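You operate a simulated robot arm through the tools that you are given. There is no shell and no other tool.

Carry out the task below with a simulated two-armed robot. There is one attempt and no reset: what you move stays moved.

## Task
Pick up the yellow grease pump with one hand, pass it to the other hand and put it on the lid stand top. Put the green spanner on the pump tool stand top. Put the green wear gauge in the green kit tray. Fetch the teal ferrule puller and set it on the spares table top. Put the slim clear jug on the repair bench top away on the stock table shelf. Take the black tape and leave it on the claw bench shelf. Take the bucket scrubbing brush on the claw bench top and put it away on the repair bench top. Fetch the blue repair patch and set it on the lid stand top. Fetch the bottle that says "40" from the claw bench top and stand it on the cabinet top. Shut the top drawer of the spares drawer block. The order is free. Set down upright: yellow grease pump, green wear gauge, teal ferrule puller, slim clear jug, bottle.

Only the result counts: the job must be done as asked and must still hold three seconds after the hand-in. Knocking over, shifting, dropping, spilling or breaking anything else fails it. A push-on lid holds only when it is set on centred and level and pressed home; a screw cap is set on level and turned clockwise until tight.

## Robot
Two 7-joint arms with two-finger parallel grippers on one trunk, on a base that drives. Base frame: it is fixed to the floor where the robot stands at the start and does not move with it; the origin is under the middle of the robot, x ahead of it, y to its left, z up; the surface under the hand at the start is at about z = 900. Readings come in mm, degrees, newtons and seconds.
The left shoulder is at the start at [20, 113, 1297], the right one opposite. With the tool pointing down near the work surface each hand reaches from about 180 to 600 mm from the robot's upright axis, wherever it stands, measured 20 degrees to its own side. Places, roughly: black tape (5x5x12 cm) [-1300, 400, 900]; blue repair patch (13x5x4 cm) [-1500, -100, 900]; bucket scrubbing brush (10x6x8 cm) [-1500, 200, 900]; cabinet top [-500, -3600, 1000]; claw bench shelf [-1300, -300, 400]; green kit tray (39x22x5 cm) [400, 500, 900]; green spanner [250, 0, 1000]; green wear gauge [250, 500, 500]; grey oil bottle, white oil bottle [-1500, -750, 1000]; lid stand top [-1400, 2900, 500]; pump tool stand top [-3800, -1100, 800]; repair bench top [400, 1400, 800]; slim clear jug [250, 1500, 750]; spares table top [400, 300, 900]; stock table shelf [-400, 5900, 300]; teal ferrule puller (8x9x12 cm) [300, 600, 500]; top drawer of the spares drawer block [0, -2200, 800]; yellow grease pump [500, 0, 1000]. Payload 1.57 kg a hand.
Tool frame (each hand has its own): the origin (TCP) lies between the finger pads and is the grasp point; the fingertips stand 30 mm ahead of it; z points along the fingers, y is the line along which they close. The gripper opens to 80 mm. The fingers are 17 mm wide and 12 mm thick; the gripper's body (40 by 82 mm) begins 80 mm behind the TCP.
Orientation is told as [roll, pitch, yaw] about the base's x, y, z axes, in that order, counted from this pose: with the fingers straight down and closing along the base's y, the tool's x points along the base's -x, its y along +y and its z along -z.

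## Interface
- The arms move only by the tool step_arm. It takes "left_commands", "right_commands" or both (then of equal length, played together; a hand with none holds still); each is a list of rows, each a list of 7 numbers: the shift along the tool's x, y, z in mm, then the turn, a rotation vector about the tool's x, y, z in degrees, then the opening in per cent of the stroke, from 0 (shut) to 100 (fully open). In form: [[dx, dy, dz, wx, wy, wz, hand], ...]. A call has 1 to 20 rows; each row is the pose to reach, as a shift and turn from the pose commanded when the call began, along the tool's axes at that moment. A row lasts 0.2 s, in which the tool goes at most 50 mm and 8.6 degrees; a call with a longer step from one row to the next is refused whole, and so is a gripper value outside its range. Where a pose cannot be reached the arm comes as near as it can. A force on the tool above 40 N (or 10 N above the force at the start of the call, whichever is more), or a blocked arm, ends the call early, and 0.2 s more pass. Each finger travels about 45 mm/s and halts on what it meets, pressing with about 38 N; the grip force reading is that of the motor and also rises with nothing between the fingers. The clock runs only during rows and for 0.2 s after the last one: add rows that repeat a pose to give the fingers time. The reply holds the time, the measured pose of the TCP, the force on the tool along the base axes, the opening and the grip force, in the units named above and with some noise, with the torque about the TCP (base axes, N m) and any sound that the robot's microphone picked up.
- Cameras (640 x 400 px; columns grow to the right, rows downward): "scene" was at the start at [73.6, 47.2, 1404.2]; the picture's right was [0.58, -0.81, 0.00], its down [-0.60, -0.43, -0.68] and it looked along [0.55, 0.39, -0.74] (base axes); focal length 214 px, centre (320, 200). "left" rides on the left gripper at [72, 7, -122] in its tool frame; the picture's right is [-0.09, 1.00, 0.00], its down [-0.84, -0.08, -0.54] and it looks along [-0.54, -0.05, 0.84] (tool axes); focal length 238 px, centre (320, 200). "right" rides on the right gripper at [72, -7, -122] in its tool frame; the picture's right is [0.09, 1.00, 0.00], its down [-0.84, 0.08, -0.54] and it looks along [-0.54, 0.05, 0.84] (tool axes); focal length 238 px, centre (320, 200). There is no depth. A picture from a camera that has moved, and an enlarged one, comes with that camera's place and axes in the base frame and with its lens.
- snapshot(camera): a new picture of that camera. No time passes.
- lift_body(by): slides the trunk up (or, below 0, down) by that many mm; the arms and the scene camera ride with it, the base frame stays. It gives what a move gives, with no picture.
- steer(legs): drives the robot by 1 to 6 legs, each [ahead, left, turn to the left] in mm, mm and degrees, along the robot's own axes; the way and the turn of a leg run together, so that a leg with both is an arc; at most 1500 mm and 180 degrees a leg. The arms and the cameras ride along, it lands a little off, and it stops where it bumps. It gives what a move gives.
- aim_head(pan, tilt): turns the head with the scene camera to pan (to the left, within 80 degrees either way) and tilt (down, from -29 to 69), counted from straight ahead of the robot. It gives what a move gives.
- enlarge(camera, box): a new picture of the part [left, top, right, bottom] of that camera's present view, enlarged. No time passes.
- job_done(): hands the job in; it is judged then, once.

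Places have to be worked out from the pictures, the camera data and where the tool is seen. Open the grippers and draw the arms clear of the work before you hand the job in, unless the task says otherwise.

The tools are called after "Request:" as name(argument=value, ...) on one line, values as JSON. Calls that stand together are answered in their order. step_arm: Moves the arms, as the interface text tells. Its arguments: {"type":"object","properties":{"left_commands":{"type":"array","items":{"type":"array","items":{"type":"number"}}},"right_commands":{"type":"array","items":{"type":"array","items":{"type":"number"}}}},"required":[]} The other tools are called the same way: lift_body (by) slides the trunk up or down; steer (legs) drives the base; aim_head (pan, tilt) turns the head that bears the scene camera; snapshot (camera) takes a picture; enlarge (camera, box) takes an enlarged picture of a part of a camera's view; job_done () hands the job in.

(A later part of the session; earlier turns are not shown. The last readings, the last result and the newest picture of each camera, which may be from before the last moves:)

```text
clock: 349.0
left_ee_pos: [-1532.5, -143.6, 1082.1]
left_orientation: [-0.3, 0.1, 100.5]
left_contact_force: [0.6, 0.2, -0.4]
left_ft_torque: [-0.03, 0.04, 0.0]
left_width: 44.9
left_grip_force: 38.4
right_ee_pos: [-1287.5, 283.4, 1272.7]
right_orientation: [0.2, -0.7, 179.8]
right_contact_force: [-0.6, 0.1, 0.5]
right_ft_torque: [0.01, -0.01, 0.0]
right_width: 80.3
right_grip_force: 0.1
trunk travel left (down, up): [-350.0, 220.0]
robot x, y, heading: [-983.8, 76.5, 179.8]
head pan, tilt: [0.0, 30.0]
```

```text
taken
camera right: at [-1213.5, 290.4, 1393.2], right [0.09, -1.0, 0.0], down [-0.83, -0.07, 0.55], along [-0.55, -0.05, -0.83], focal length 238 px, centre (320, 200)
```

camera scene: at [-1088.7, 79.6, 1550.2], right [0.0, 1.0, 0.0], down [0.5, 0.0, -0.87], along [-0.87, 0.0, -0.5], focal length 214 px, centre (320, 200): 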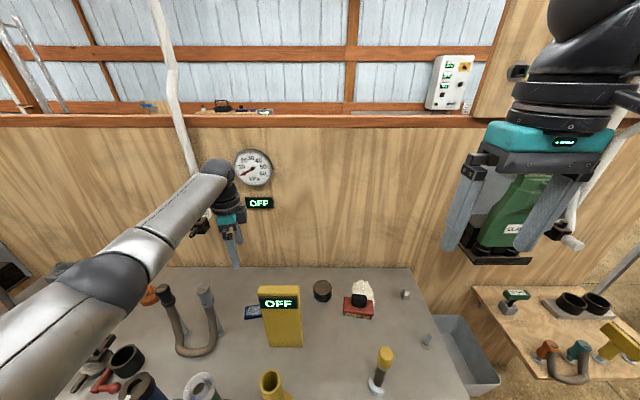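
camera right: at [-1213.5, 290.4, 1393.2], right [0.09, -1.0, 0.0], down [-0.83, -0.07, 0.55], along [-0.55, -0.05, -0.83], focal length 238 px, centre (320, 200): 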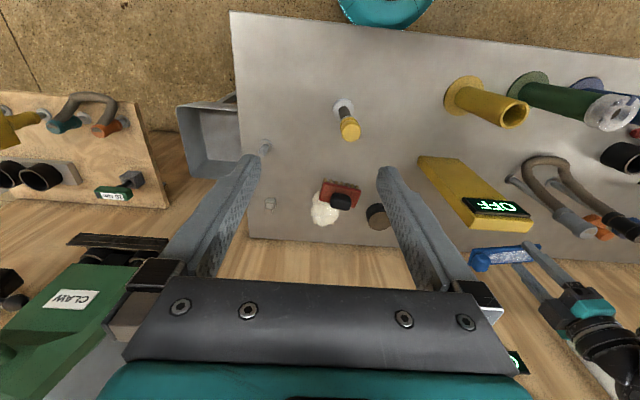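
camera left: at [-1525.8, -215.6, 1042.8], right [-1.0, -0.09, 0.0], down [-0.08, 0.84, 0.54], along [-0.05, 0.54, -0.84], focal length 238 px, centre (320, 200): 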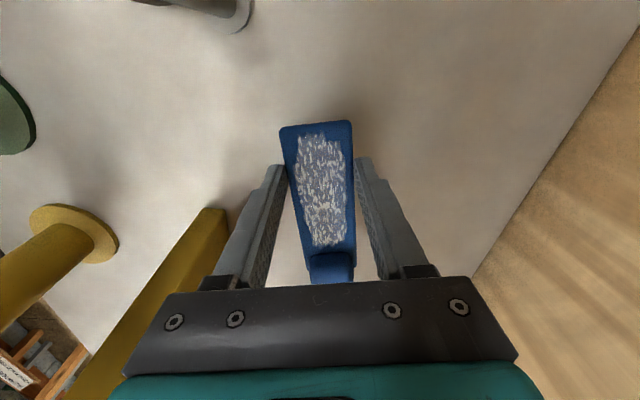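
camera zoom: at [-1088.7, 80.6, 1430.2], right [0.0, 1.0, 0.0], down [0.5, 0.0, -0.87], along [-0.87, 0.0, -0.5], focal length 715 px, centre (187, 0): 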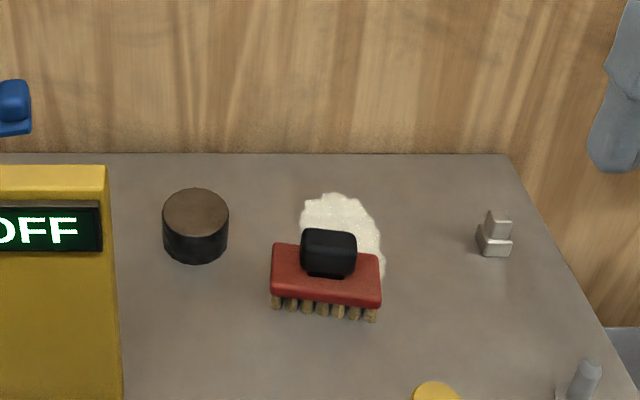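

I bring the right hand over the brush knob (≈(−1533, 208)).

Request:
step_arm(right_commands=[[-31, 9, 30, 0, 0, 0, 100], [-62, 19, 60, 0, 0, 0, 100], [-93, 28, 90, 0, 0.3, 2, 100], [-124, 38, 120, 0, 0.6, 4, 100], [-155, 47, 150, 0, 0.6, 6, 100], [-186, 57, 180, 0, 0.6, 7, 100], [-217, 66, 210, 0, 0.6, 7, 100], [-245, 75, 235, 0, 0.6, 7, 100], [-245, 75, 235, 0, 0.6, 7, 100]])

Request:
snapshot(camera="right")

Request:
snapshot(camera="scene")

```text
clock: 351.0
left_ee_pos: [-1531.9, -145.4, 1081.6]
left_orientation: [-0.1, 0.1, 100.5]
left_contact_force: [0.3, -0.3, -0.5]
left_ft_torque: [-0.05, 0.0, 0.03]
left_width: 44.8
left_grip_force: 37.8
right_ee_pos: [-1534.1, 207.5, 1040.0]
right_orientation: [0.3, 0.1, 172.9]
right_contact_force: [0.2, 0.3, -0.8]
right_ft_torque: [-0.03, 0.03, 0.0]
right_width: 80.1
right_grip_force: 0.1
trunk travel left (down, up): [-350.0, 220.0]
robot x, y, heading: [-987.0, 80.7, 179.8]
head pan, tilt: [0.0, 30.0]
```

```text
taken
camera right: at [-1461.6, 206.7, 1161.5], right [-0.03, -1.0, 0.0], down [-0.84, 0.03, 0.54], along [-0.54, 0.01, -0.84], focal length 238 px, centre (320, 200)
```

right: 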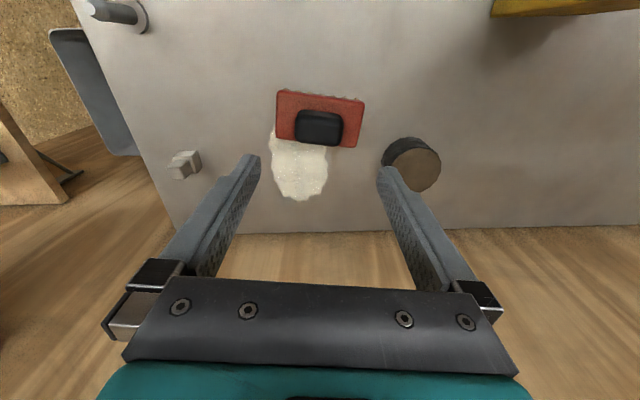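

```text
taken
camera scene: at [-1088.6, 81.0, 1430.2], right [0.0, 1.0, 0.0], down [0.5, 0.0, -0.87], along [-0.87, 0.0, -0.5], focal length 214 px, centre (320, 200)
```

scene: 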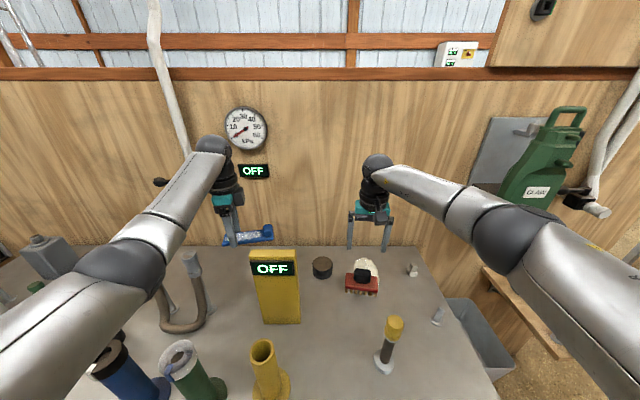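

The brush is aligned and the TCP is right above its knob. I lower to z≈925 and close.

Request:
step_arm(right_commands=[[0, 0, 40, 0, 0, 0, 100], [0, 0, 80, 0, 0, 0, 100], [0, 0, 100, 0, 0, 0, 100], [0, 0, 113, 0, 0, 0, 100]])

Request:
snapshot(camera="right")

Request:
enlarge(camera="scene", box=[300, 160, 440, 310])

```text
clock: 352.0
left_ee_pos: [-1533.3, -144.5, 1081.8]
left_orientation: [-0.2, 0.0, 100.6]
left_contact_force: [1.4, 0.4, -0.2]
left_ft_torque: [-0.03, 0.0, -0.03]
left_width: 44.8
left_grip_force: 38.0
right_ee_pos: [-1535.9, 206.2, 927.9]
right_orientation: [0.2, 0.0, 172.8]
right_contact_force: [-1.2, -0.3, 0.5]
right_ft_torque: [-0.02, 0.01, 0.0]
right_width: 79.8
right_grip_force: 0.1
trunk travel left (down, up): [-350.0, 220.0]
robot x, y, heading: [-986.9, 77.8, 179.9]
head pan, tilt: [0.0, 30.0]
```

```text
taken
camera right: at [-1462.8, 205.6, 1049.0], right [-0.03, -1.0, 0.0], down [-0.84, 0.03, 0.54], along [-0.54, 0.01, -0.84], focal length 238 px, centre (320, 200)
```

right: 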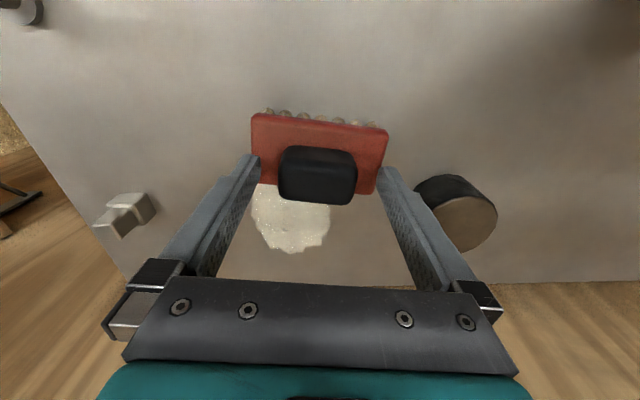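

```text
2.67 times, centred on (370, 235) of scene
camera zoom: at [-1088.9, 80.3, 1430.2], right [0.0, 1.0, 0.0], down [0.5, 0.0, -0.87], along [-0.87, 0.0, -0.5], focal length 572 px, centre (187, 107)
```

zoom: 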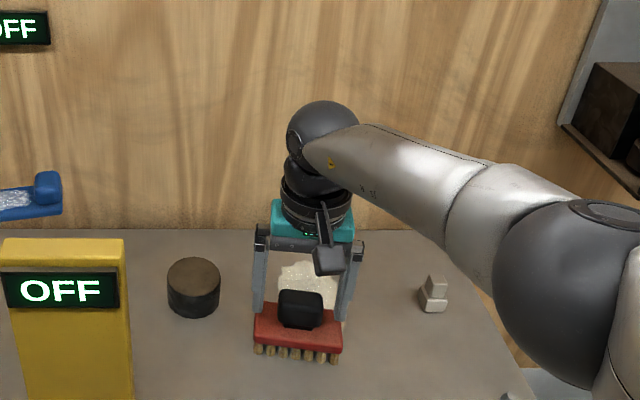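

Request:
step_arm(right_commands=[[0, -1, 4, 0, 0, 0, 100], [0, -1, 4, 0, 0, 0, 70], [0, -1, 4, 0, 0, 0, 40], [0, -1, 4, 0, 0, 0, 0], [0, -1, 4, 0, 0, 0, 0], [0, -1, 4, 0, 0, 0, 0]])

Request:
snapshot(camera="right")

```text
clock: 353.4
left_ee_pos: [-1532.2, -143.8, 1082.6]
left_orientation: [-0.2, 0.1, 100.5]
left_contact_force: [-0.4, -0.2, -0.9]
left_ft_torque: [-0.03, 0.0, -0.02]
left_width: 44.8
left_grip_force: 38.1
right_ee_pos: [-1535.0, 208.2, 924.7]
right_orientation: [0.2, -0.1, 172.8]
right_contact_force: [0.9, 0.4, -0.2]
right_ft_torque: [0.04, -0.06, -0.02]
right_width: 49.6
right_grip_force: 38.2
trunk travel left (down, up): [-350.0, 220.0]
robot x, y, heading: [-988.5, 79.2, 179.9]
head pan, tilt: [0.0, 30.0]
```

```text
taken
camera right: at [-1462.8, 206.9, 1044.8], right [-0.03, -1.0, 0.0], down [-0.84, 0.03, 0.54], along [-0.54, 0.01, -0.84], focal length 238 px, centre (320, 200)
```

right: 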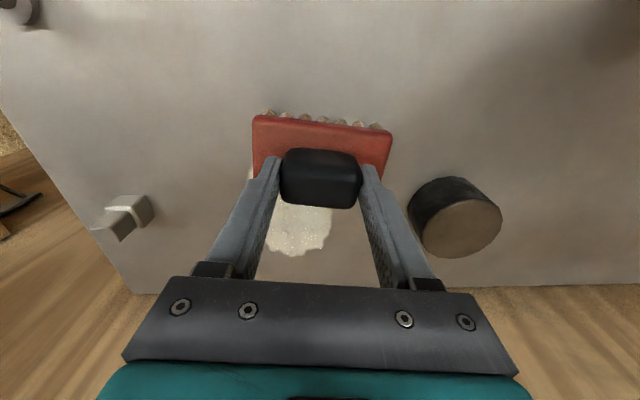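

Knob gripped at 49.6 mm. Lift and raise the trunk, then back away.

Request:
step_arm(right_commands=[[0, 0, 0, 0, 0, 0, 0], [0, 0, -20, 0, 0, 0, 0], [0, 0, -50, 0, 0, 0, 0], [0, 0, -90, 0, 0, 0, 0]])

Request:
snapshot(camera="right")

Request:
lift_body(by=150)

Request:
steer(legs=[[-540, 0, 0]])

Request:
snapshot(camera="scene")

```text
clock: 354.4
left_ee_pos: [-1531.6, -143.9, 1082.3]
left_orientation: [-0.1, 0.1, 100.5]
left_contact_force: [-0.9, -0.6, -0.3]
left_ft_torque: [-0.02, 0.0, 0.03]
left_width: 44.9
left_grip_force: 38.0
right_ee_pos: [-1535.6, 207.8, 1013.8]
right_orientation: [0.3, 0.0, 172.7]
right_contact_force: [-1.0, 0.6, -1.1]
right_ft_torque: [0.0, -0.05, 0.01]
right_width: 49.6
right_grip_force: 38.2
trunk travel left (down, up): [-350.0, 220.0]
robot x, y, heading: [-986.7, 75.3, 180.0]
head pan, tilt: [0.0, 30.0]
```

```text
taken
camera right: at [-1462.2, 206.9, 1135.6], right [-0.03, -1.0, 0.0], down [-0.84, 0.03, 0.54], along [-0.54, 0.01, -0.84], focal length 238 px, centre (320, 200)
```

right: 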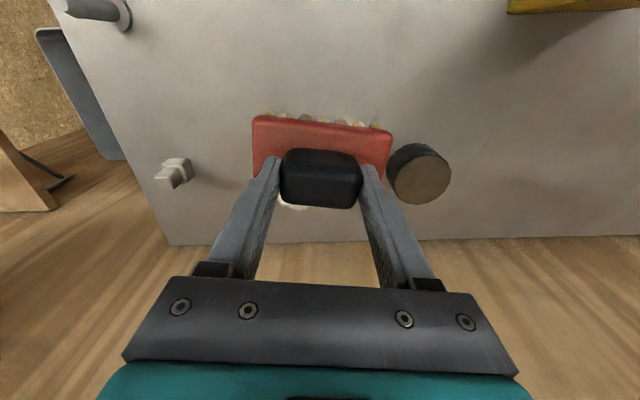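

```text
clock: 356.1
left_ee_pos: [-1531.9, -143.3, 1232.2]
left_orientation: [-0.2, 0.0, 100.5]
left_contact_force: [0.2, -0.2, 0.2]
left_ft_torque: [-0.04, -0.02, 0.0]
left_width: 44.9
left_grip_force: 37.9
right_ee_pos: [-1535.7, 207.6, 1163.6]
right_orientation: [0.3, -0.1, 172.8]
right_contact_force: [-0.3, -0.4, -1.1]
right_ft_torque: [0.0, -0.01, -0.01]
right_width: 49.1
right_grip_force: 37.8
trunk travel left (down, up): [-500.0, 70.0]
robot x, y, heading: [-989.3, 74.8, 179.9]
head pan, tilt: [0.0, 30.0]
```

```text
clock: 359.3
left_ee_pos: [-992.4, -144.3, 1232.2]
left_orientation: [-0.1, -0.1, 100.7]
left_contact_force: [-0.4, 0.2, -1.2]
left_ft_torque: [-0.02, 0.0, 0.01]
left_width: 44.6
left_grip_force: 37.9
right_ee_pos: [-997.9, 206.4, 1163.2]
right_orientation: [0.2, 0.0, 173.0]
right_contact_force: [-0.6, 0.3, -1.0]
right_ft_torque: [-0.01, 0.01, 0.01]
right_width: 49.3
right_grip_force: 38.3
trunk travel left (down, up): [-500.0, 70.0]
robot x, y, heading: [-447.2, 80.0, -180.0]
head pan, tilt: [0.0, 30.0]
```

```text
taken
camera scene: at [-549.7, 80.5, 1580.2], right [0.0, 1.0, 0.0], down [0.5, 0.0, -0.87], along [-0.87, 0.0, -0.5], focal length 214 px, centre (320, 200)
```

scene: 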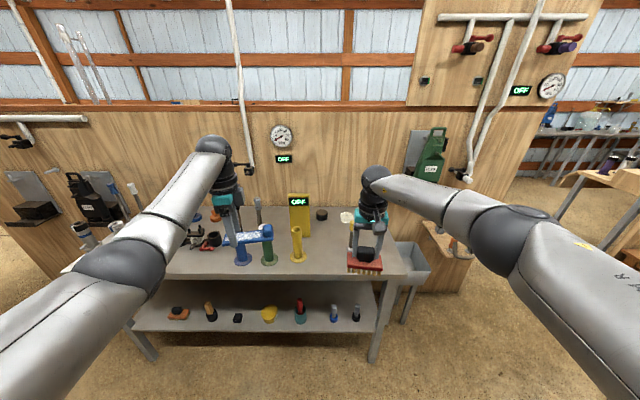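

Both items are held. I raise the right hand a bit more and sidestep along the aisle to the lid stand.

Request:
step_arm(right_commands=[[0, 0, -40, 0, 0, 0, 0], [0, 0, -80, 0, 0, 0, 0], [0, 0, -120, 0, 0, 0, 0]])

Request:
steer(legs=[[0, -1000, 0], [0, -1050, 0], [0, -1020, 0]])

Request:
aim_head(pan=0, tilt=45)

Request:
snapshot(camera="scene")

```text
clock: 360.1
left_ee_pos: [-992.8, -145.1, 1232.0]
left_orientation: [-0.2, -0.1, 100.8]
left_contact_force: [0.3, 0.2, -0.1]
left_ft_torque: [-0.01, 0.03, -0.01]
left_width: 45.0
left_grip_force: 37.3
right_ee_pos: [-997.2, 206.6, 1283.9]
right_orientation: [0.2, 0.0, 172.9]
right_contact_force: [-0.4, -1.1, -1.3]
right_ft_torque: [-0.01, 0.03, 0.01]
right_width: 49.3
right_grip_force: 37.6
trunk travel left (down, up): [-500.0, 70.0]
robot x, y, heading: [-450.2, 83.1, -179.6]
head pan, tilt: [0.0, 30.0]
```

```text
clock: 375.2
left_ee_pos: [-1020.8, 2936.7, 1232.3]
left_orientation: [-0.2, 0.0, 101.0]
left_contact_force: [-1.1, -0.5, -0.1]
left_ft_torque: [-0.05, 0.0, 0.0]
left_width: 44.5
left_grip_force: 38.5
right_ee_pos: [-1028.1, 3287.5, 1284.0]
right_orientation: [0.2, 0.0, 173.4]
right_contact_force: [0.1, 0.1, -1.9]
right_ft_torque: [-0.02, -0.05, -0.01]
right_width: 49.2
right_grip_force: 38.1
trunk travel left (down, up): [-500.0, 70.0]
robot x, y, heading: [-478.7, 3164.6, -179.5]
head pan, tilt: [0.0, 30.0]
```

```text
clock: 376.0
left_ee_pos: [-1019.4, 2935.9, 1232.2]
left_orientation: [-0.2, -0.1, 101.0]
left_contact_force: [-0.4, 1.1, -0.4]
left_ft_torque: [-0.04, 0.01, 0.0]
left_width: 44.8
left_grip_force: 37.8
right_ee_pos: [-1028.2, 3288.9, 1282.2]
right_orientation: [0.2, 0.0, 173.3]
right_contact_force: [0.1, 0.8, -1.2]
right_ft_torque: [0.02, -0.01, -0.01]
right_width: 49.3
right_grip_force: 38.1
trunk travel left (down, up): [-500.0, 70.0]
robot x, y, heading: [-481.9, 3166.2, -179.6]
head pan, tilt: [0.0, 45.0]
```

```text
taken
camera scene: at [-570.7, 3165.4, 1557.6], right [-0.01, 1.0, 0.0], down [0.71, 0.01, -0.71], along [-0.71, -0.01, -0.71], focal length 214 px, centre (320, 200)
```

scene: 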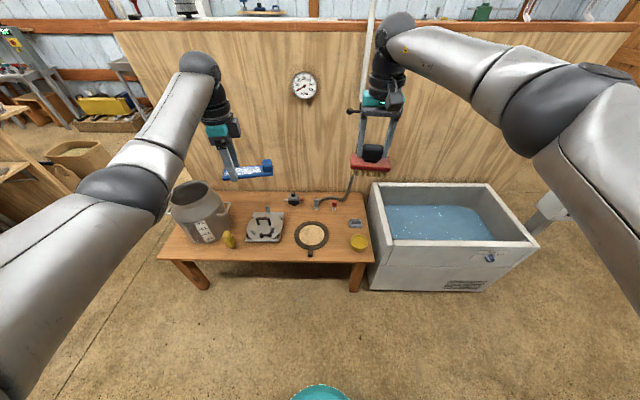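

Request:
lift_body(by=-400)

Request:
steer(legs=[[190, 5, -0.4]])

Request:
step_arm(left_commands=[[0, 0, 0, 0, 0, 5, 0], [0, 0, 0, 0, 0, 10.5, 0], [0, 0, 40, 0, 0, 10.5, 0], [0, 0, 80, 0, 0, 10.5, 0], [0, 0, 110, 0, 0, 10.5, 0]])

Request:
snapshot(camera="left")

Request:
snapshot(camera="scene")

```text
clock: 379.8
left_ee_pos: [-1021.1, 2937.3, 831.4]
left_orientation: [-0.3, -0.1, 101.1]
left_contact_force: [0.7, 0.8, -0.9]
left_ft_torque: [-0.02, 0.02, -0.04]
left_width: 44.9
left_grip_force: 37.4
right_ee_pos: [-1027.8, 3287.6, 882.8]
right_orientation: [0.3, 0.1, 173.5]
right_contact_force: [0.3, 0.2, -1.0]
right_ft_torque: [0.02, 0.03, -0.02]
right_width: 49.1
right_grip_force: 38.3
trunk travel left (down, up): [-100.0, 470.0]
robot x, y, heading: [-474.1, 3165.9, -179.5]
head pan, tilt: [0.0, 45.0]
```

```text
clock: 381.4
left_ee_pos: [-1212.6, 2933.3, 831.2]
left_orientation: [-0.1, 0.1, 100.8]
left_contact_force: [0.5, 0.2, 0.5]
left_ft_torque: [-0.05, 0.01, 0.0]
left_width: 44.8
left_grip_force: 38.4
right_ee_pos: [-1217.8, 3285.3, 884.5]
right_orientation: [0.4, 0.0, 173.2]
right_contact_force: [0.0, -0.2, -2.3]
right_ft_torque: [-0.02, 0.0, 0.04]
right_width: 49.5
right_grip_force: 38.8
trunk travel left (down, up): [-100.0, 470.0]
robot x, y, heading: [-667.4, 3162.6, -179.9]
head pan, tilt: [0.0, 45.0]
```

```text
clock: 382.6
left_ee_pos: [-1212.9, 2934.0, 721.9]
left_orientation: [-0.1, 0.0, 90.2]
left_contact_force: [1.1, -0.5, -0.2]
left_ft_torque: [-0.04, 0.03, 0.03]
left_width: 44.7
left_grip_force: 38.1
right_ee_pos: [-1218.4, 3285.2, 883.1]
right_orientation: [0.3, 0.0, 173.1]
right_contact_force: [0.0, -0.4, -1.4]
right_ft_torque: [0.04, -0.02, -0.01]
right_width: 49.3
right_grip_force: 37.7
trunk travel left (down, up): [-100.0, 470.0]
robot x, y, heading: [-668.9, 3159.2, -179.9]
head pan, tilt: [0.0, 45.0]
```

```text
taken
camera left: at [-1220.3, 2861.8, 843.6], right [-1.0, 0.09, 0.0], down [0.07, 0.84, 0.54], along [0.05, 0.54, -0.84], focal length 238 px, centre (320, 200)
```

left: 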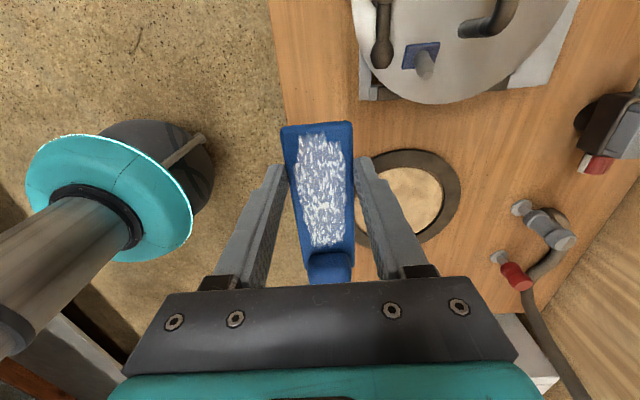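

```text
taken
camera scene: at [-761.7, 3159.9, 1157.5], right [0.0, 1.0, 0.0], down [0.71, 0.0, -0.71], along [-0.71, 0.0, -0.71], focal length 214 px, centre (320, 200)
```

scene: 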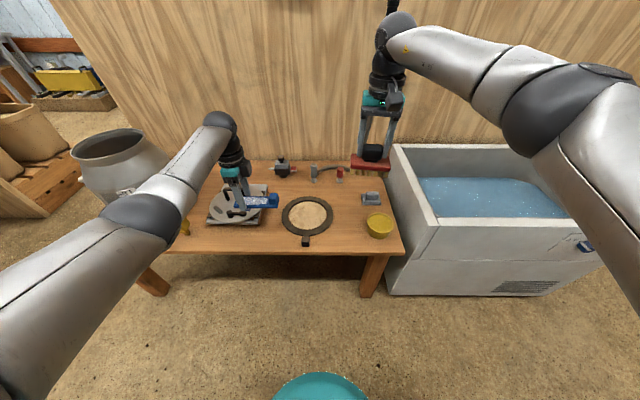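

I shift 24 mm away from the lid corner, then lower with trunk and arm.

Request:
step_arm(left_commands=[[-12, -2, 0, 0, 0, 0, 0], [-24, -3, 0, 0, 0, 0, 0]])

Request:
lift_body(by=-100)

Request:
step_arm(left_commands=[[0, 0, 30, 0, 0, 0, 0], [0, 0, 60, 0, 0, 0, 0], [0, 0, 70, 0, 0, 0, 0]])

Request:
snapshot(camera="left")

Request:
enlarge(camera="scene", box=[140, 60, 420, 270])

```text
clock: 383.2
left_ee_pos: [-1209.4, 2957.4, 721.9]
left_orientation: [-0.1, -0.1, 90.2]
left_contact_force: [0.6, -1.0, -0.7]
left_ft_torque: [0.0, 0.01, 0.02]
left_width: 44.7
left_grip_force: 37.9
right_ee_pos: [-1218.5, 3287.1, 883.7]
right_orientation: [0.3, 0.0, 173.1]
right_contact_force: [-0.3, 0.2, -1.1]
right_ft_torque: [0.01, -0.02, -0.04]
right_width: 49.4
right_grip_force: 38.1
trunk travel left (down, up): [-100.0, 470.0]
robot x, y, heading: [-667.4, 3157.9, -179.8]
head pan, tilt: [0.0, 45.0]
```

```text
clock: 384.5
left_ee_pos: [-1209.8, 2958.5, 623.2]
left_orientation: [-0.1, 0.0, 90.2]
left_contact_force: [-0.4, -0.1, 0.1]
left_ft_torque: [-0.05, -0.02, 0.03]
left_width: 45.0
left_grip_force: 38.6
right_ee_pos: [-1218.4, 3285.7, 784.3]
right_orientation: [0.3, -0.1, 173.1]
right_contact_force: [0.6, 0.7, -1.9]
right_ft_torque: [0.02, 0.0, -0.01]
right_width: 49.4
right_grip_force: 37.7
trunk travel left (down, up): [0.0, 570.0]
robot x, y, heading: [-670.0, 3159.5, -179.9]
head pan, tilt: [0.0, 45.0]
```

```text
clock: 385.3
left_ee_pos: [-1209.3, 2959.1, 552.7]
left_orientation: [-0.2, 0.0, 90.3]
left_contact_force: [0.3, 1.0, -1.7]
left_ft_torque: [-0.02, -0.02, 0.0]
left_width: 44.9
left_grip_force: 38.3
right_ee_pos: [-1218.7, 3285.9, 782.1]
right_orientation: [0.2, 0.0, 173.1]
right_contact_force: [-0.2, -1.0, -0.5]
right_ft_torque: [0.01, -0.01, -0.02]
right_width: 49.1
right_grip_force: 38.1
trunk travel left (down, up): [0.0, 570.0]
robot x, y, heading: [-669.2, 3157.5, -179.6]
head pan, tilt: [0.0, 45.0]
```

```text
taken
camera left: at [-1217.5, 2886.1, 673.6], right [-1.0, 0.09, 0.0], down [0.07, 0.84, 0.54], along [0.05, 0.54, -0.84], focal length 238 px, centre (320, 200)
```

left: 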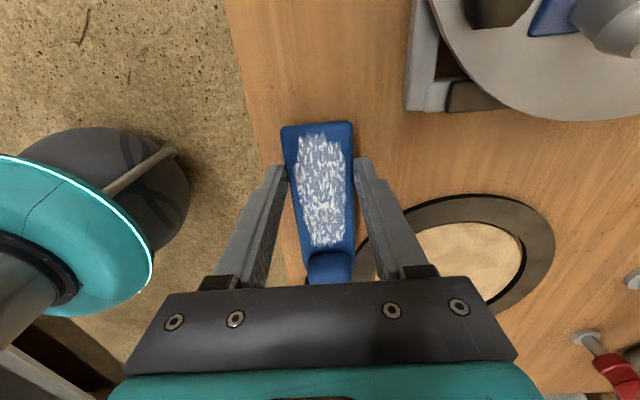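

```text
1.90 times, centred on (280, 165) of scene
camera zoom: at [-761.7, 3159.9, 1057.6], right [0.0, 1.0, 0.0], down [0.71, 0.0, -0.71], along [-0.71, 0.0, -0.71], focal length 408 px, centre (396, 267)
```

zoom: 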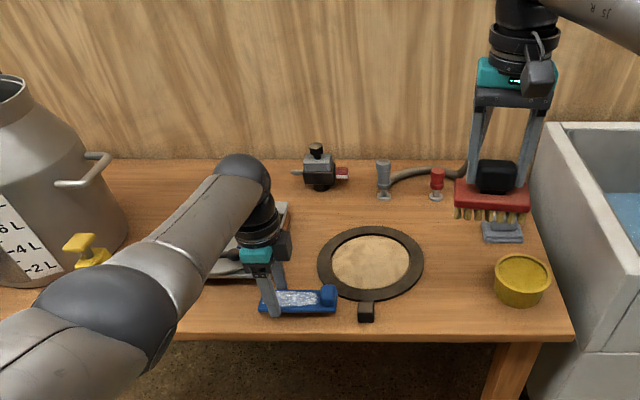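

Request:
step_arm(left_commands=[[0, 0, 5, 0, 0, 0, 0], [0, 0, 9, 0, 0, 0, 0]])

```text
clock: 385.9
left_ee_pos: [-1209.4, 2958.1, 544.1]
left_orientation: [-0.1, 0.0, 90.2]
left_contact_force: [1.1, 0.9, -0.2]
left_ft_torque: [-0.01, 0.01, -0.03]
left_width: 44.8
left_grip_force: 38.0
right_ee_pos: [-1218.9, 3285.4, 783.7]
right_orientation: [0.2, 0.1, 173.1]
right_contact_force: [0.5, 0.5, -0.8]
right_ft_torque: [-0.02, 0.0, 0.0]
right_width: 49.3
right_grip_force: 38.0
trunk travel left (down, up): [0.0, 570.0]
robot x, y, heading: [-671.4, 3156.8, -179.7]
head pan, tilt: [0.0, 45.0]
```

Request:
step_arm(left_commands=[[0, 0, 2, 0, 0, 0, 0], [0, 0, 3.5, 0, 0, 0, 0]])

```text
clock: 386.5
left_ee_pos: [-1208.5, 2958.0, 539.8]
left_orientation: [-0.2, 0.1, 90.2]
left_contact_force: [0.7, -0.7, -0.3]
left_ft_torque: [-0.04, 0.01, 0.01]
left_width: 44.7
left_grip_force: 37.7
right_ee_pos: [-1218.8, 3285.6, 783.3]
right_orientation: [0.2, 0.0, 173.1]
right_contact_force: [-0.3, 1.1, -1.6]
right_ft_torque: [0.01, -0.02, 0.03]
right_width: 49.3
right_grip_force: 38.0
trunk travel left (down, up): [0.0, 570.0]
robot x, y, heading: [-666.5, 3158.4, -180.0]
head pan, tilt: [0.0, 45.0]
```

Request:
step_arm(left_commands=[[0, 0, 1.5, 0, 0, 0, 0], [0, 0, 3, 0, 0, 0, 0]])

```text
clock: 387.1
left_ee_pos: [-1210.3, 2956.6, 536.4]
left_orientation: [-0.2, 0.0, 90.2]
left_contact_force: [0.1, 0.1, -1.1]
left_ft_torque: [0.0, -0.05, 0.01]
left_width: 44.8
left_grip_force: 38.5
right_ee_pos: [-1217.8, 3286.0, 784.0]
right_orientation: [0.3, 0.0, 173.1]
right_contact_force: [0.9, -0.3, -1.6]
right_ft_torque: [0.02, 0.02, 0.02]
right_width: 49.5
right_grip_force: 38.5
trunk travel left (down, up): [0.0, 570.0]
robot x, y, heading: [-668.1, 3159.8, -179.7]
head pan, tilt: [0.0, 45.0]
```

Request:
step_arm(left_commands=[[0, 0, 1.5, 0, 0, 0, 0], [0, 0, 3, 0, 0, 0, 0]])

Request:
enlarge(camera="left", box=[260, 100, 400, 200])

```text
clock: 387.7
left_ee_pos: [-1209.6, 2958.5, 534.1]
left_orientation: [-0.3, -0.1, 90.3]
left_contact_force: [0.4, 0.3, -0.4]
left_ft_torque: [-0.02, 0.02, -0.04]
left_width: 44.4
left_grip_force: 37.7
right_ee_pos: [-1218.1, 3286.8, 782.9]
right_orientation: [0.2, 0.0, 173.1]
right_contact_force: [0.4, -0.3, -1.0]
right_ft_torque: [0.02, 0.01, 0.0]
right_width: 49.4
right_grip_force: 37.8
trunk travel left (down, up): [0.0, 570.0]
robot x, y, heading: [-667.1, 3162.2, -179.6]
head pan, tilt: [0.0, 45.0]
```

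```text
4.00 times, centred on (330, 150) of left
camera zoom: at [-1217.4, 2885.5, 655.2], right [-1.0, 0.09, 0.0], down [0.07, 0.84, 0.54], along [0.05, 0.54, -0.84], focal length 953 px, centre (280, 400)
```

zoom: 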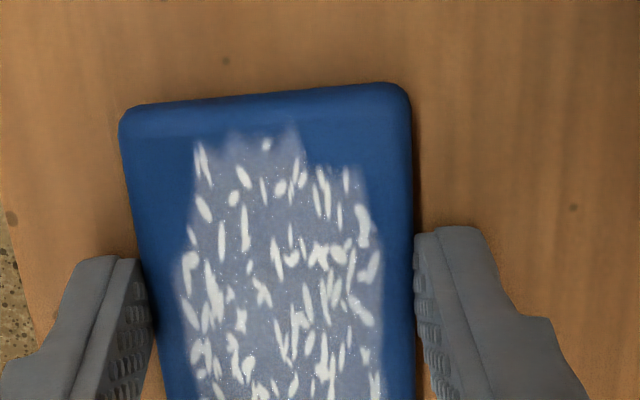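

Request:
step_arm(left_commands=[[0, 0, 1, 0, 0, 0, 0], [0, 0, 2, 0, 0, 0, 0]])

```text
clock: 388.3
left_ee_pos: [-1210.2, 2957.7, 532.6]
left_orientation: [-0.1, 0.0, 90.2]
left_contact_force: [1.0, 0.5, 1.4]
left_ft_torque: [0.17, 0.02, -0.13]
left_width: 44.7
left_grip_force: 38.0
right_ee_pos: [-1218.5, 3286.7, 784.0]
right_orientation: [0.4, 0.0, 173.1]
right_contact_force: [0.2, 0.6, -1.3]
right_ft_torque: [0.03, 0.0, 0.02]
right_width: 49.5
right_grip_force: 38.0
trunk travel left (down, up): [0.0, 570.0]
robot x, y, heading: [-671.6, 3159.2, -179.7]
head pan, tilt: [0.0, 45.0]
```

Contact begins at z≈532. I release and rise.

Request:
step_arm(left_commands=[[0, 0, 0, 0, 0, 0, 58], [0, 0, 0, 0, 0, 0, 62], [0, 0, 0, 0, 0, 0, 75], [0, 0, 0, 0, 0, 0, 90], [0, 0, 0, 0, 0, 0, 90], [0, 0, -15, 0, 0, 0, 90], [0, 0, -50, 0, 0, 0, 90], [0, 0, -95, 0, 0, 0, 90], [0, 0, -140, 0, 0, 0, 90]])

Request:
snapshot(camera="left")

Request:
enlarge(camera="scene", box=[140, 60, 420, 270])

```text
clock: 390.3
left_ee_pos: [-1210.8, 2958.8, 673.3]
left_orientation: [-0.3, 0.0, 90.2]
left_contact_force: [0.2, 0.2, -0.1]
left_ft_torque: [0.05, 0.0, 0.0]
left_width: 71.8
left_grip_force: 0.0
right_ee_pos: [-1217.8, 3286.1, 783.3]
right_orientation: [0.3, 0.1, 173.1]
right_contact_force: [-0.1, -0.1, -1.5]
right_ft_torque: [-0.02, 0.01, 0.01]
right_width: 49.2
right_grip_force: 38.0
trunk travel left (down, up): [0.0, 570.0]
robot x, y, heading: [-667.9, 3159.1, -179.9]
head pan, tilt: [0.0, 45.0]
```

```text
taken
camera left: at [-1218.2, 2885.8, 794.1], right [-1.0, 0.09, 0.0], down [0.07, 0.84, 0.54], along [0.05, 0.54, -0.84], focal length 238 px, centre (320, 200)
```

left: 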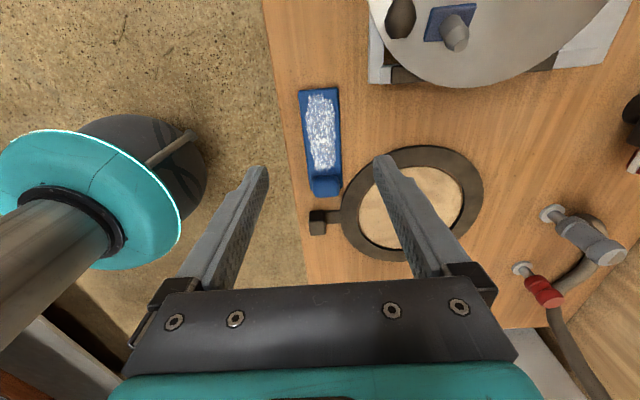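

```text
1.90 times, centred on (280, 165) of scene
camera zoom: at [-761.6, 3159.9, 1057.6], right [0.0, 1.0, 0.0], down [0.71, 0.0, -0.71], along [-0.71, 0.0, -0.71], focal length 408 px, centre (396, 267)
```

zoom: 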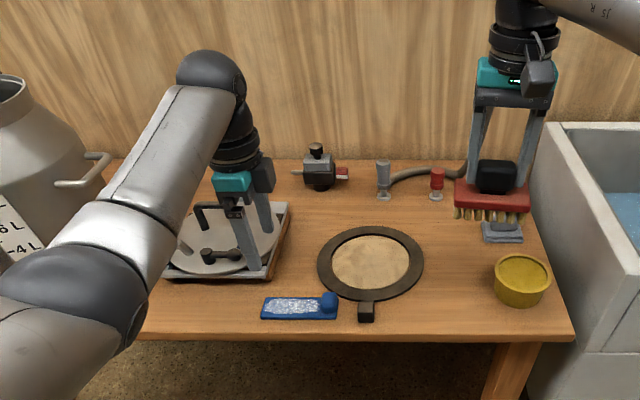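

The patch lies on the lid stand. I back off, raise the trunk and go toward the repair bench, turning to face it.

Request:
steer(legs=[[-180, 0, 0]])

Request:
lift_body(by=400)

Request:
lift_body(by=50)

Request:
steer(legs=[[0, 1300, 0], [0, 0, 180]])

Request:
aim_head(pan=0, tilt=40)

Request:
snapshot(camera="scene")

```text
clock: 391.8
left_ee_pos: [-1033.9, 2959.9, 671.7]
left_orientation: [-0.2, -0.1, 90.2]
left_contact_force: [0.5, 0.5, 0.2]
left_ft_torque: [0.0, 0.0, -0.02]
left_width: 72.0
left_grip_force: 0.0
right_ee_pos: [-1040.7, 3286.2, 783.5]
right_orientation: [0.3, 0.0, 173.2]
right_contact_force: [0.3, -0.4, -1.3]
right_ft_torque: [0.01, 0.0, -0.01]
right_width: 49.5
right_grip_force: 38.0
trunk travel left (down, up): [0.0, 570.0]
robot x, y, heading: [-491.9, 3159.4, -179.8]
head pan, tilt: [0.0, 45.0]
```

```text
clock: 395.6
left_ee_pos: [-1033.7, 2958.0, 1072.7]
left_orientation: [-0.3, 0.0, 90.2]
left_contact_force: [0.2, -0.5, 0.7]
left_ft_torque: [-0.01, 0.02, -0.01]
left_width: 72.0
left_grip_force: 0.0
right_ee_pos: [-1040.6, 3285.6, 1183.2]
right_orientation: [0.1, 0.1, 173.0]
right_contact_force: [-0.4, 1.0, -1.5]
right_ft_torque: [-0.02, -0.03, -0.01]
right_width: 49.1
right_grip_force: 37.6
trunk travel left (down, up): [-400.0, 170.0]
robot x, y, heading: [-492.4, 3160.8, -179.6]
head pan, tilt: [0.0, 45.0]
```

```text
clock: 396.6
left_ee_pos: [-1033.3, 2959.0, 1121.5]
left_orientation: [-0.2, -0.1, 90.3]
left_contact_force: [0.4, 0.2, 0.7]
left_ft_torque: [-0.03, 0.01, 0.03]
left_width: 72.2
left_grip_force: 0.1
right_ee_pos: [-1041.5, 3286.0, 1233.1]
right_orientation: [0.3, 0.1, 173.1]
right_contact_force: [0.1, 0.2, -2.0]
right_ft_torque: [0.0, -0.02, 0.04]
right_width: 49.6
right_grip_force: 37.9
trunk travel left (down, up): [-450.0, 120.0]
robot x, y, heading: [-487.9, 3159.1, -179.9]
head pan, tilt: [0.0, 45.0]
```

```text
clock: 410.4
left_ee_pos: [49.1, 2066.4, 1122.2]
left_orientation: [-0.2, 0.0, -90.1]
left_contact_force: [-0.6, 0.0, 0.6]
left_ft_torque: [0.01, 0.0, 0.01]
left_width: 72.0
left_grip_force: 0.1
right_ee_pos: [55.3, 1737.7, 1233.5]
right_orientation: [0.2, 0.0, -7.1]
right_contact_force: [0.1, 0.2, -1.8]
right_ft_torque: [0.02, 0.05, -0.02]
right_width: 49.4
right_grip_force: 38.4
trunk travel left (down, up): [-450.0, 120.0]
robot x, y, heading: [-495.8, 1867.5, -0.1]
head pan, tilt: [0.0, 45.0]
```

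```text
clock: 411.1
left_ee_pos: [49.2, 2065.3, 1122.0]
left_orientation: [-0.2, 0.0, -90.0]
left_contact_force: [-0.1, 0.0, 0.0]
left_ft_torque: [0.0, -0.04, 0.03]
left_width: 71.7
left_grip_force: 0.1
right_ee_pos: [56.3, 1737.9, 1232.3]
right_orientation: [0.1, 0.0, -7.2]
right_contact_force: [0.0, -1.1, -1.0]
right_ft_torque: [-0.02, 0.03, -0.03]
right_width: 49.1
right_grip_force: 37.8
trunk travel left (down, up): [-450.0, 120.0]
robot x, y, heading: [-491.1, 1869.3, -0.1]
head pan, tilt: [0.0, 40.0]
```

```text
taken
camera scene: at [-398.9, 1868.0, 1514.8], right [0.0, -1.0, 0.0], down [-0.64, 0.0, -0.77], along [0.77, 0.0, -0.64], focal length 214 px, centre (320, 200)
```

scene: 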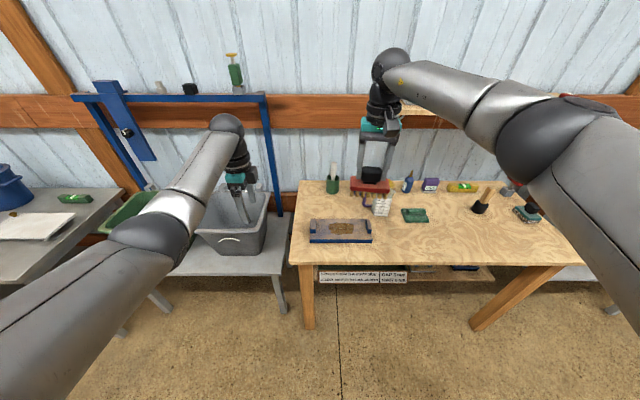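

Request:
enlarge(camera="scene", box=[280, 150, 520, 290])

Request:
snapshot(camera="right")

Request:
aim_head(pan=-35, tilt=30)

Request:
snapshot(camera="scene")

```text
2.67 times, centred on (400, 220) of scene
camera zoom: at [-398.9, 1868.0, 1514.8], right [0.0, -1.0, 0.0], down [-0.64, 0.0, -0.77], along [0.77, 0.0, -0.64], focal length 572 px, centre (107, 147)
```

zoom: 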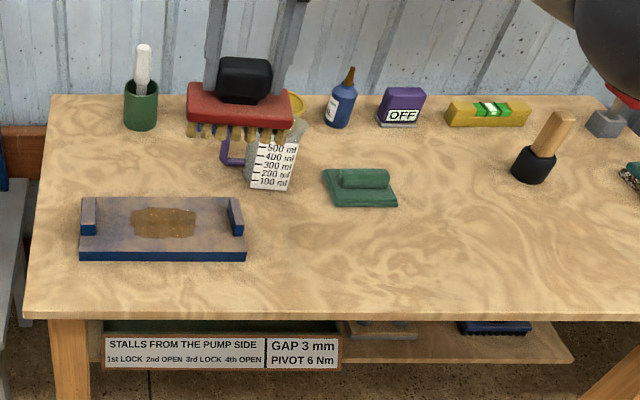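

```text
taken
camera right: at [-15.3, 1740.4, 1354.5], right [0.03, 1.0, 0.0], down [0.84, -0.03, 0.54], along [0.54, -0.01, -0.84], focal length 238 px, centre (320, 200)
```

right: 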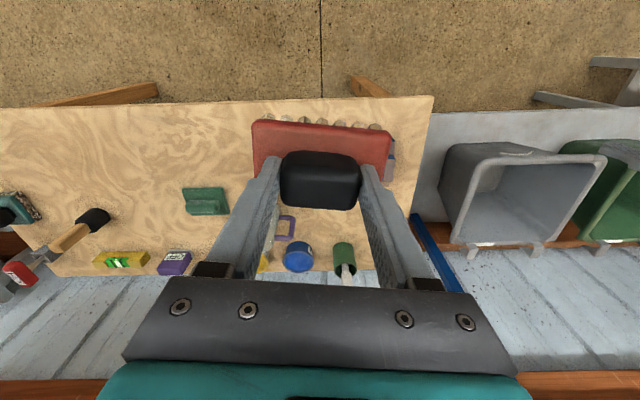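

```text
clock: 412.1
left_ee_pos: [49.5, 2065.1, 1122.3]
left_orientation: [-0.2, 0.0, -90.0]
left_contact_force: [0.3, 0.4, 0.8]
left_ft_torque: [-0.01, 0.02, -0.01]
left_width: 72.1
left_grip_force: 0.0
right_ee_pos: [55.3, 1738.4, 1234.2]
right_orientation: [0.3, 0.0, -7.2]
right_contact_force: [0.5, 0.3, -2.0]
right_ft_torque: [0.01, 0.02, -0.02]
right_width: 49.5
right_grip_force: 38.0
trunk travel left (down, up): [-450.0, 120.0]
robot x, y, heading: [-491.1, 1866.8, -0.3]
head pan, tilt: [-35.0, 30.0]
```

```text
taken
camera scene: at [-409.8, 1816.2, 1530.1], right [-0.57, -0.82, 0.0], down [-0.41, 0.29, -0.87], along [0.71, -0.5, -0.5], focal length 214 px, centre (320, 200)
```

scene: 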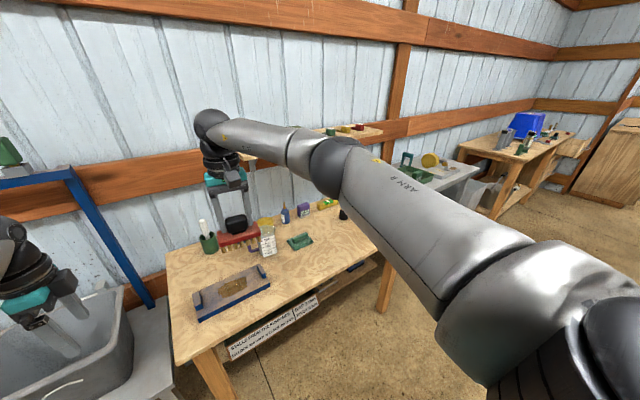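

The jug (purple handle, scale label) is at roughly (334, 1577); the bench top is about z≈790 with a clear area near (170, 1400) for the brush. I move there.

Request:
steer(legs=[[0, -340, 0.3], [112, 0, 0]])

Request:
lift_body(by=-100)

Request:
aim_head(pan=0, tilt=45)

Request:
snapshot(camera="scene")

Request:
snapshot(camera="right")

Request:
snapshot(camera="left")

```text
clock: 415.1
left_ee_pos: [160.3, 1729.2, 1121.3]
left_orientation: [-0.2, 0.0, -89.8]
left_contact_force: [0.3, 0.5, -0.5]
left_ft_torque: [0.02, 0.02, 0.02]
left_width: 71.9
left_grip_force: 0.1
right_ee_pos: [168.5, 1399.8, 1232.8]
right_orientation: [0.2, 0.1, -6.9]
right_contact_force: [1.6, 0.2, -1.3]
right_ft_torque: [0.02, 0.03, 0.0]
right_width: 49.3
right_grip_force: 38.5
trunk travel left (down, up): [-450.0, 120.0]
robot x, y, heading: [-385.3, 1530.2, 0.1]
head pan, tilt: [-35.0, 30.0]
```

```text
clock: 416.4
left_ee_pos: [158.7, 1728.3, 1022.3]
left_orientation: [-0.1, 0.0, -89.7]
left_contact_force: [-0.5, 0.0, -0.1]
left_ft_torque: [0.02, 0.01, 0.02]
left_width: 72.1
left_grip_force: 0.1
right_ee_pos: [167.4, 1401.0, 1134.4]
right_orientation: [0.3, -0.1, -7.0]
right_contact_force: [0.1, 0.4, -1.4]
right_ft_torque: [-0.01, 0.01, -0.01]
right_width: 49.0
right_grip_force: 37.7
trunk travel left (down, up): [-350.0, 220.0]
robot x, y, heading: [-380.9, 1524.2, -0.1]
head pan, tilt: [-35.0, 30.0]
```

```text
clock: 417.4
left_ee_pos: [159.2, 1727.1, 1022.5]
left_orientation: [-0.1, 0.0, -89.9]
left_contact_force: [-0.2, 0.0, -0.8]
left_ft_torque: [0.01, 0.01, -0.04]
left_width: 72.1
left_grip_force: 0.1
right_ee_pos: [166.9, 1399.6, 1133.6]
right_orientation: [0.2, 0.1, -7.0]
right_contact_force: [-0.2, -0.3, -1.6]
right_ft_torque: [-0.02, 0.0, 0.02]
right_width: 49.4
right_grip_force: 37.9
trunk travel left (down, up): [-350.0, 220.0]
robot x, y, heading: [-380.6, 1529.1, 0.1]
head pan, tilt: [0.0, 45.0]
```

```text
taken
camera scene: at [-291.8, 1528.4, 1407.6], right [0.0, -1.0, 0.0], down [-0.71, 0.0, -0.71], along [0.71, 0.0, -0.71], focal length 214 px, centre (320, 200)
```

scene: 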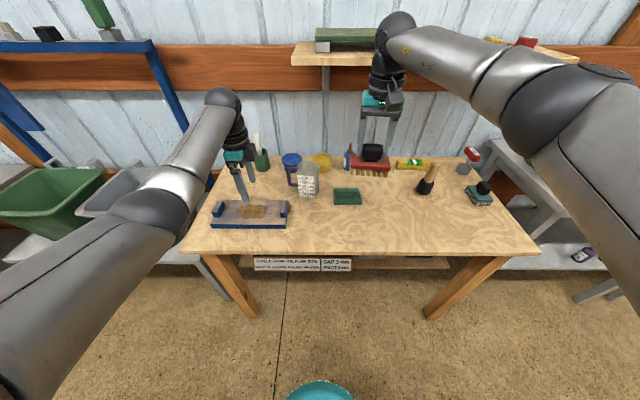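

```text
taken
camera right: at [95.9, 1402.5, 1254.6], right [0.03, 1.0, 0.0], down [0.84, -0.03, 0.54], along [0.54, -0.01, -0.84], focal length 238 px, centre (320, 200)
```

right: 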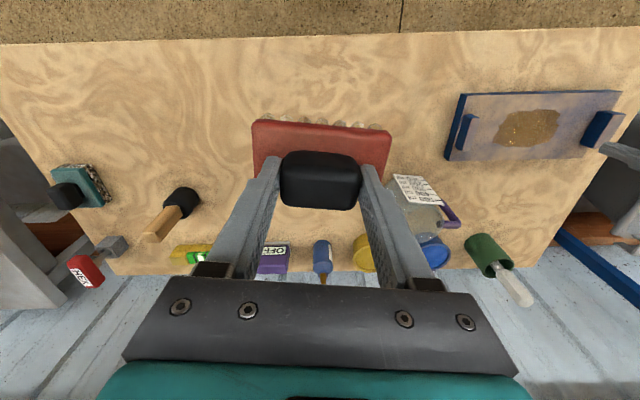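

```text
taken
camera left: at [165.3, 1798.9, 1143.5], right [1.0, -0.09, 0.0], down [-0.07, -0.84, 0.54], along [-0.05, -0.54, -0.84], focal length 238 px, centre (320, 200)
```

left: 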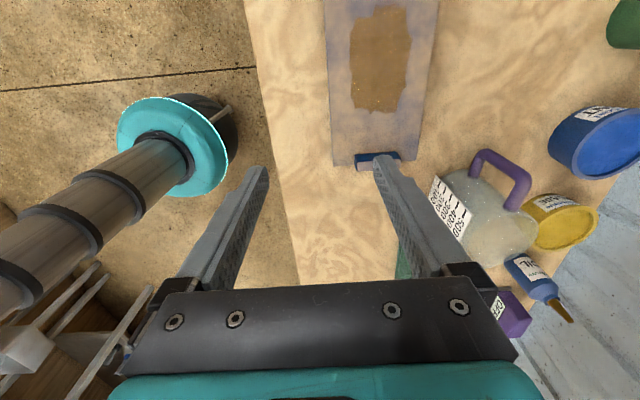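

The landing area is clear (float is 170 mm further back). I lower the brush.

Request:
step_arm(right_commands=[[0, 0, 45, 0, 0, 0, 0], [0, 0, 90, 0, 0, 0, 0], [0, 0, 135, 0, 0, 0, 0], [0, 0, 180, 0, 0, 0, 0], [0, 0, 215, 0, 0, 0, 0], [0, 0, 240, 0, 0, 0, 0]])

Request:
snapshot(camera="right")

Request:
enlarge(camera="scene", box=[240, 100, 480, 270])

```text
clock: 418.9
left_ee_pos: [159.2, 1726.9, 1022.3]
left_orientation: [-0.1, 0.0, -89.8]
left_contact_force: [-0.2, 0.3, 0.4]
left_ft_torque: [-0.02, 0.03, 0.02]
left_width: 72.0
left_grip_force: 0.0
right_ee_pos: [161.5, 1401.1, 893.1]
right_orientation: [0.3, 0.0, -6.9]
right_contact_force: [-1.1, -0.4, -2.2]
right_ft_torque: [0.0, 0.05, -0.02]
right_width: 49.6
right_grip_force: 38.2
right hand out of reach, approached as far as the arm can: row 6
trunk travel left (down, up): [-350.0, 220.0]
robot x, y, heading: [-383.8, 1527.2, 0.4]
head pan, tilt: [0.0, 45.0]
```

```text
taken
camera right: at [91.2, 1403.2, 1014.7], right [0.03, 1.0, 0.0], down [0.84, -0.03, 0.54], along [0.54, -0.01, -0.84], focal length 238 px, centre (320, 200)
```

right: 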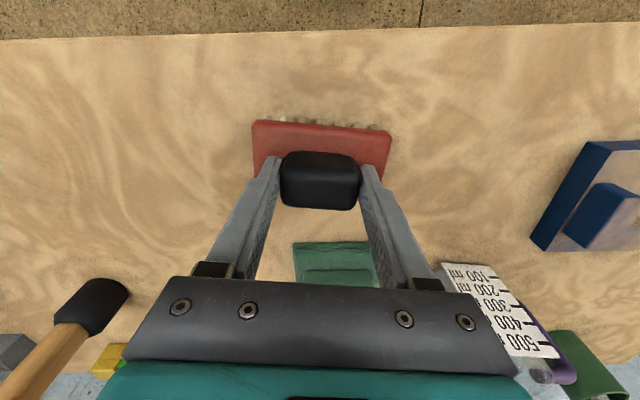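

```text
2.35 times, centred on (360, 185) of scene
camera zoom: at [-291.9, 1528.0, 1407.6], right [0.0, -1.0, 0.0], down [-0.71, 0.0, -0.71], along [0.71, 0.0, -0.71], focal length 505 px, centre (226, 235)
```

zoom: 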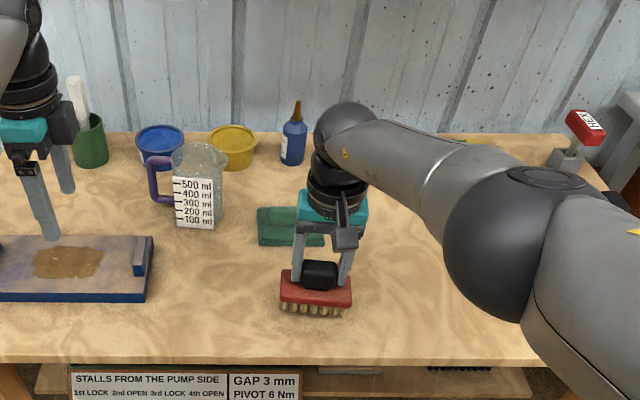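

The arm is at its lower limit, so I use the trunk for the remaining ~20 mm in small steps.

Request:
lift_body(by=-14)

Request:
lift_body(by=-4)

```text
clock: 419.5
left_ee_pos: [158.2, 1727.2, 1007.8]
left_orientation: [-0.2, 0.0, -89.8]
left_contact_force: [0.7, 0.0, -0.6]
left_ft_torque: [0.0, 0.05, 0.04]
left_width: 72.3
left_grip_force: 0.0
right_ee_pos: [162.3, 1401.1, 879.7]
right_orientation: [0.1, -0.1, -7.0]
right_contact_force: [-0.4, -0.2, -0.3]
right_ft_torque: [0.01, 0.0, -0.01]
right_width: 49.3
right_grip_force: 37.9
trunk travel left (down, up): [-336.0, 234.0]
robot x, y, heading: [-379.7, 1525.0, 0.1]
head pan, tilt: [0.0, 45.0]
```

```text
clock: 420.0
left_ee_pos: [160.0, 1726.8, 1003.3]
left_orientation: [-0.1, 0.0, -89.9]
left_contact_force: [-0.5, -0.6, -0.3]
left_ft_torque: [-0.01, 0.03, 0.0]
left_width: 72.0
left_grip_force: 0.0
right_ee_pos: [162.7, 1401.8, 876.0]
right_orientation: [0.1, 0.0, -7.0]
right_contact_force: [0.8, 0.1, -2.2]
right_ft_torque: [-0.03, -0.02, 0.04]
right_width: 49.4
right_grip_force: 38.1
trunk travel left (down, up): [-332.0, 238.0]
robot x, y, heading: [-383.8, 1527.5, -0.2]
head pan, tilt: [0.0, 45.0]
```

Request:
lift_body(by=-4)

Request:
enlarge(camera="scene", box=[330, 180, 420, 250])

```text
clock: 420.5
left_ee_pos: [158.3, 1728.5, 1002.0]
left_orientation: [-0.1, -0.1, -89.8]
left_contact_force: [-0.4, -0.8, 1.0]
left_ft_torque: [-0.03, -0.02, -0.03]
left_width: 72.0
left_grip_force: 0.1
right_ee_pos: [161.6, 1400.8, 875.3]
right_orientation: [0.1, -0.1, -6.9]
right_contact_force: [-1.7, 0.8, 10.1]
right_ft_torque: [-0.58, 0.38, -0.07]
right_width: 49.3
right_grip_force: 38.4
trunk travel left (down, up): [-328.0, 242.0]
robot x, y, heading: [-382.2, 1527.4, 0.2]
head pan, tilt: [0.0, 45.0]
```

```text
5.71 times, centred on (375, 215) of scene
camera zoom: at [-292.9, 1528.8, 1385.8], right [0.0, -1.0, 0.0], down [-0.71, 0.0, -0.71], along [0.71, 0.0, -0.71], focal length 1226 px, centre (6, 114)
```

zoom: 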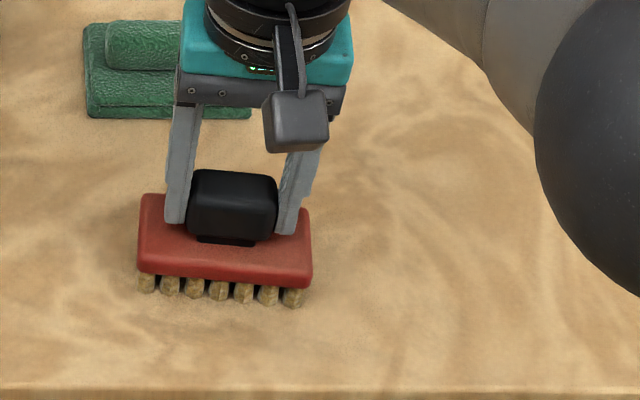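

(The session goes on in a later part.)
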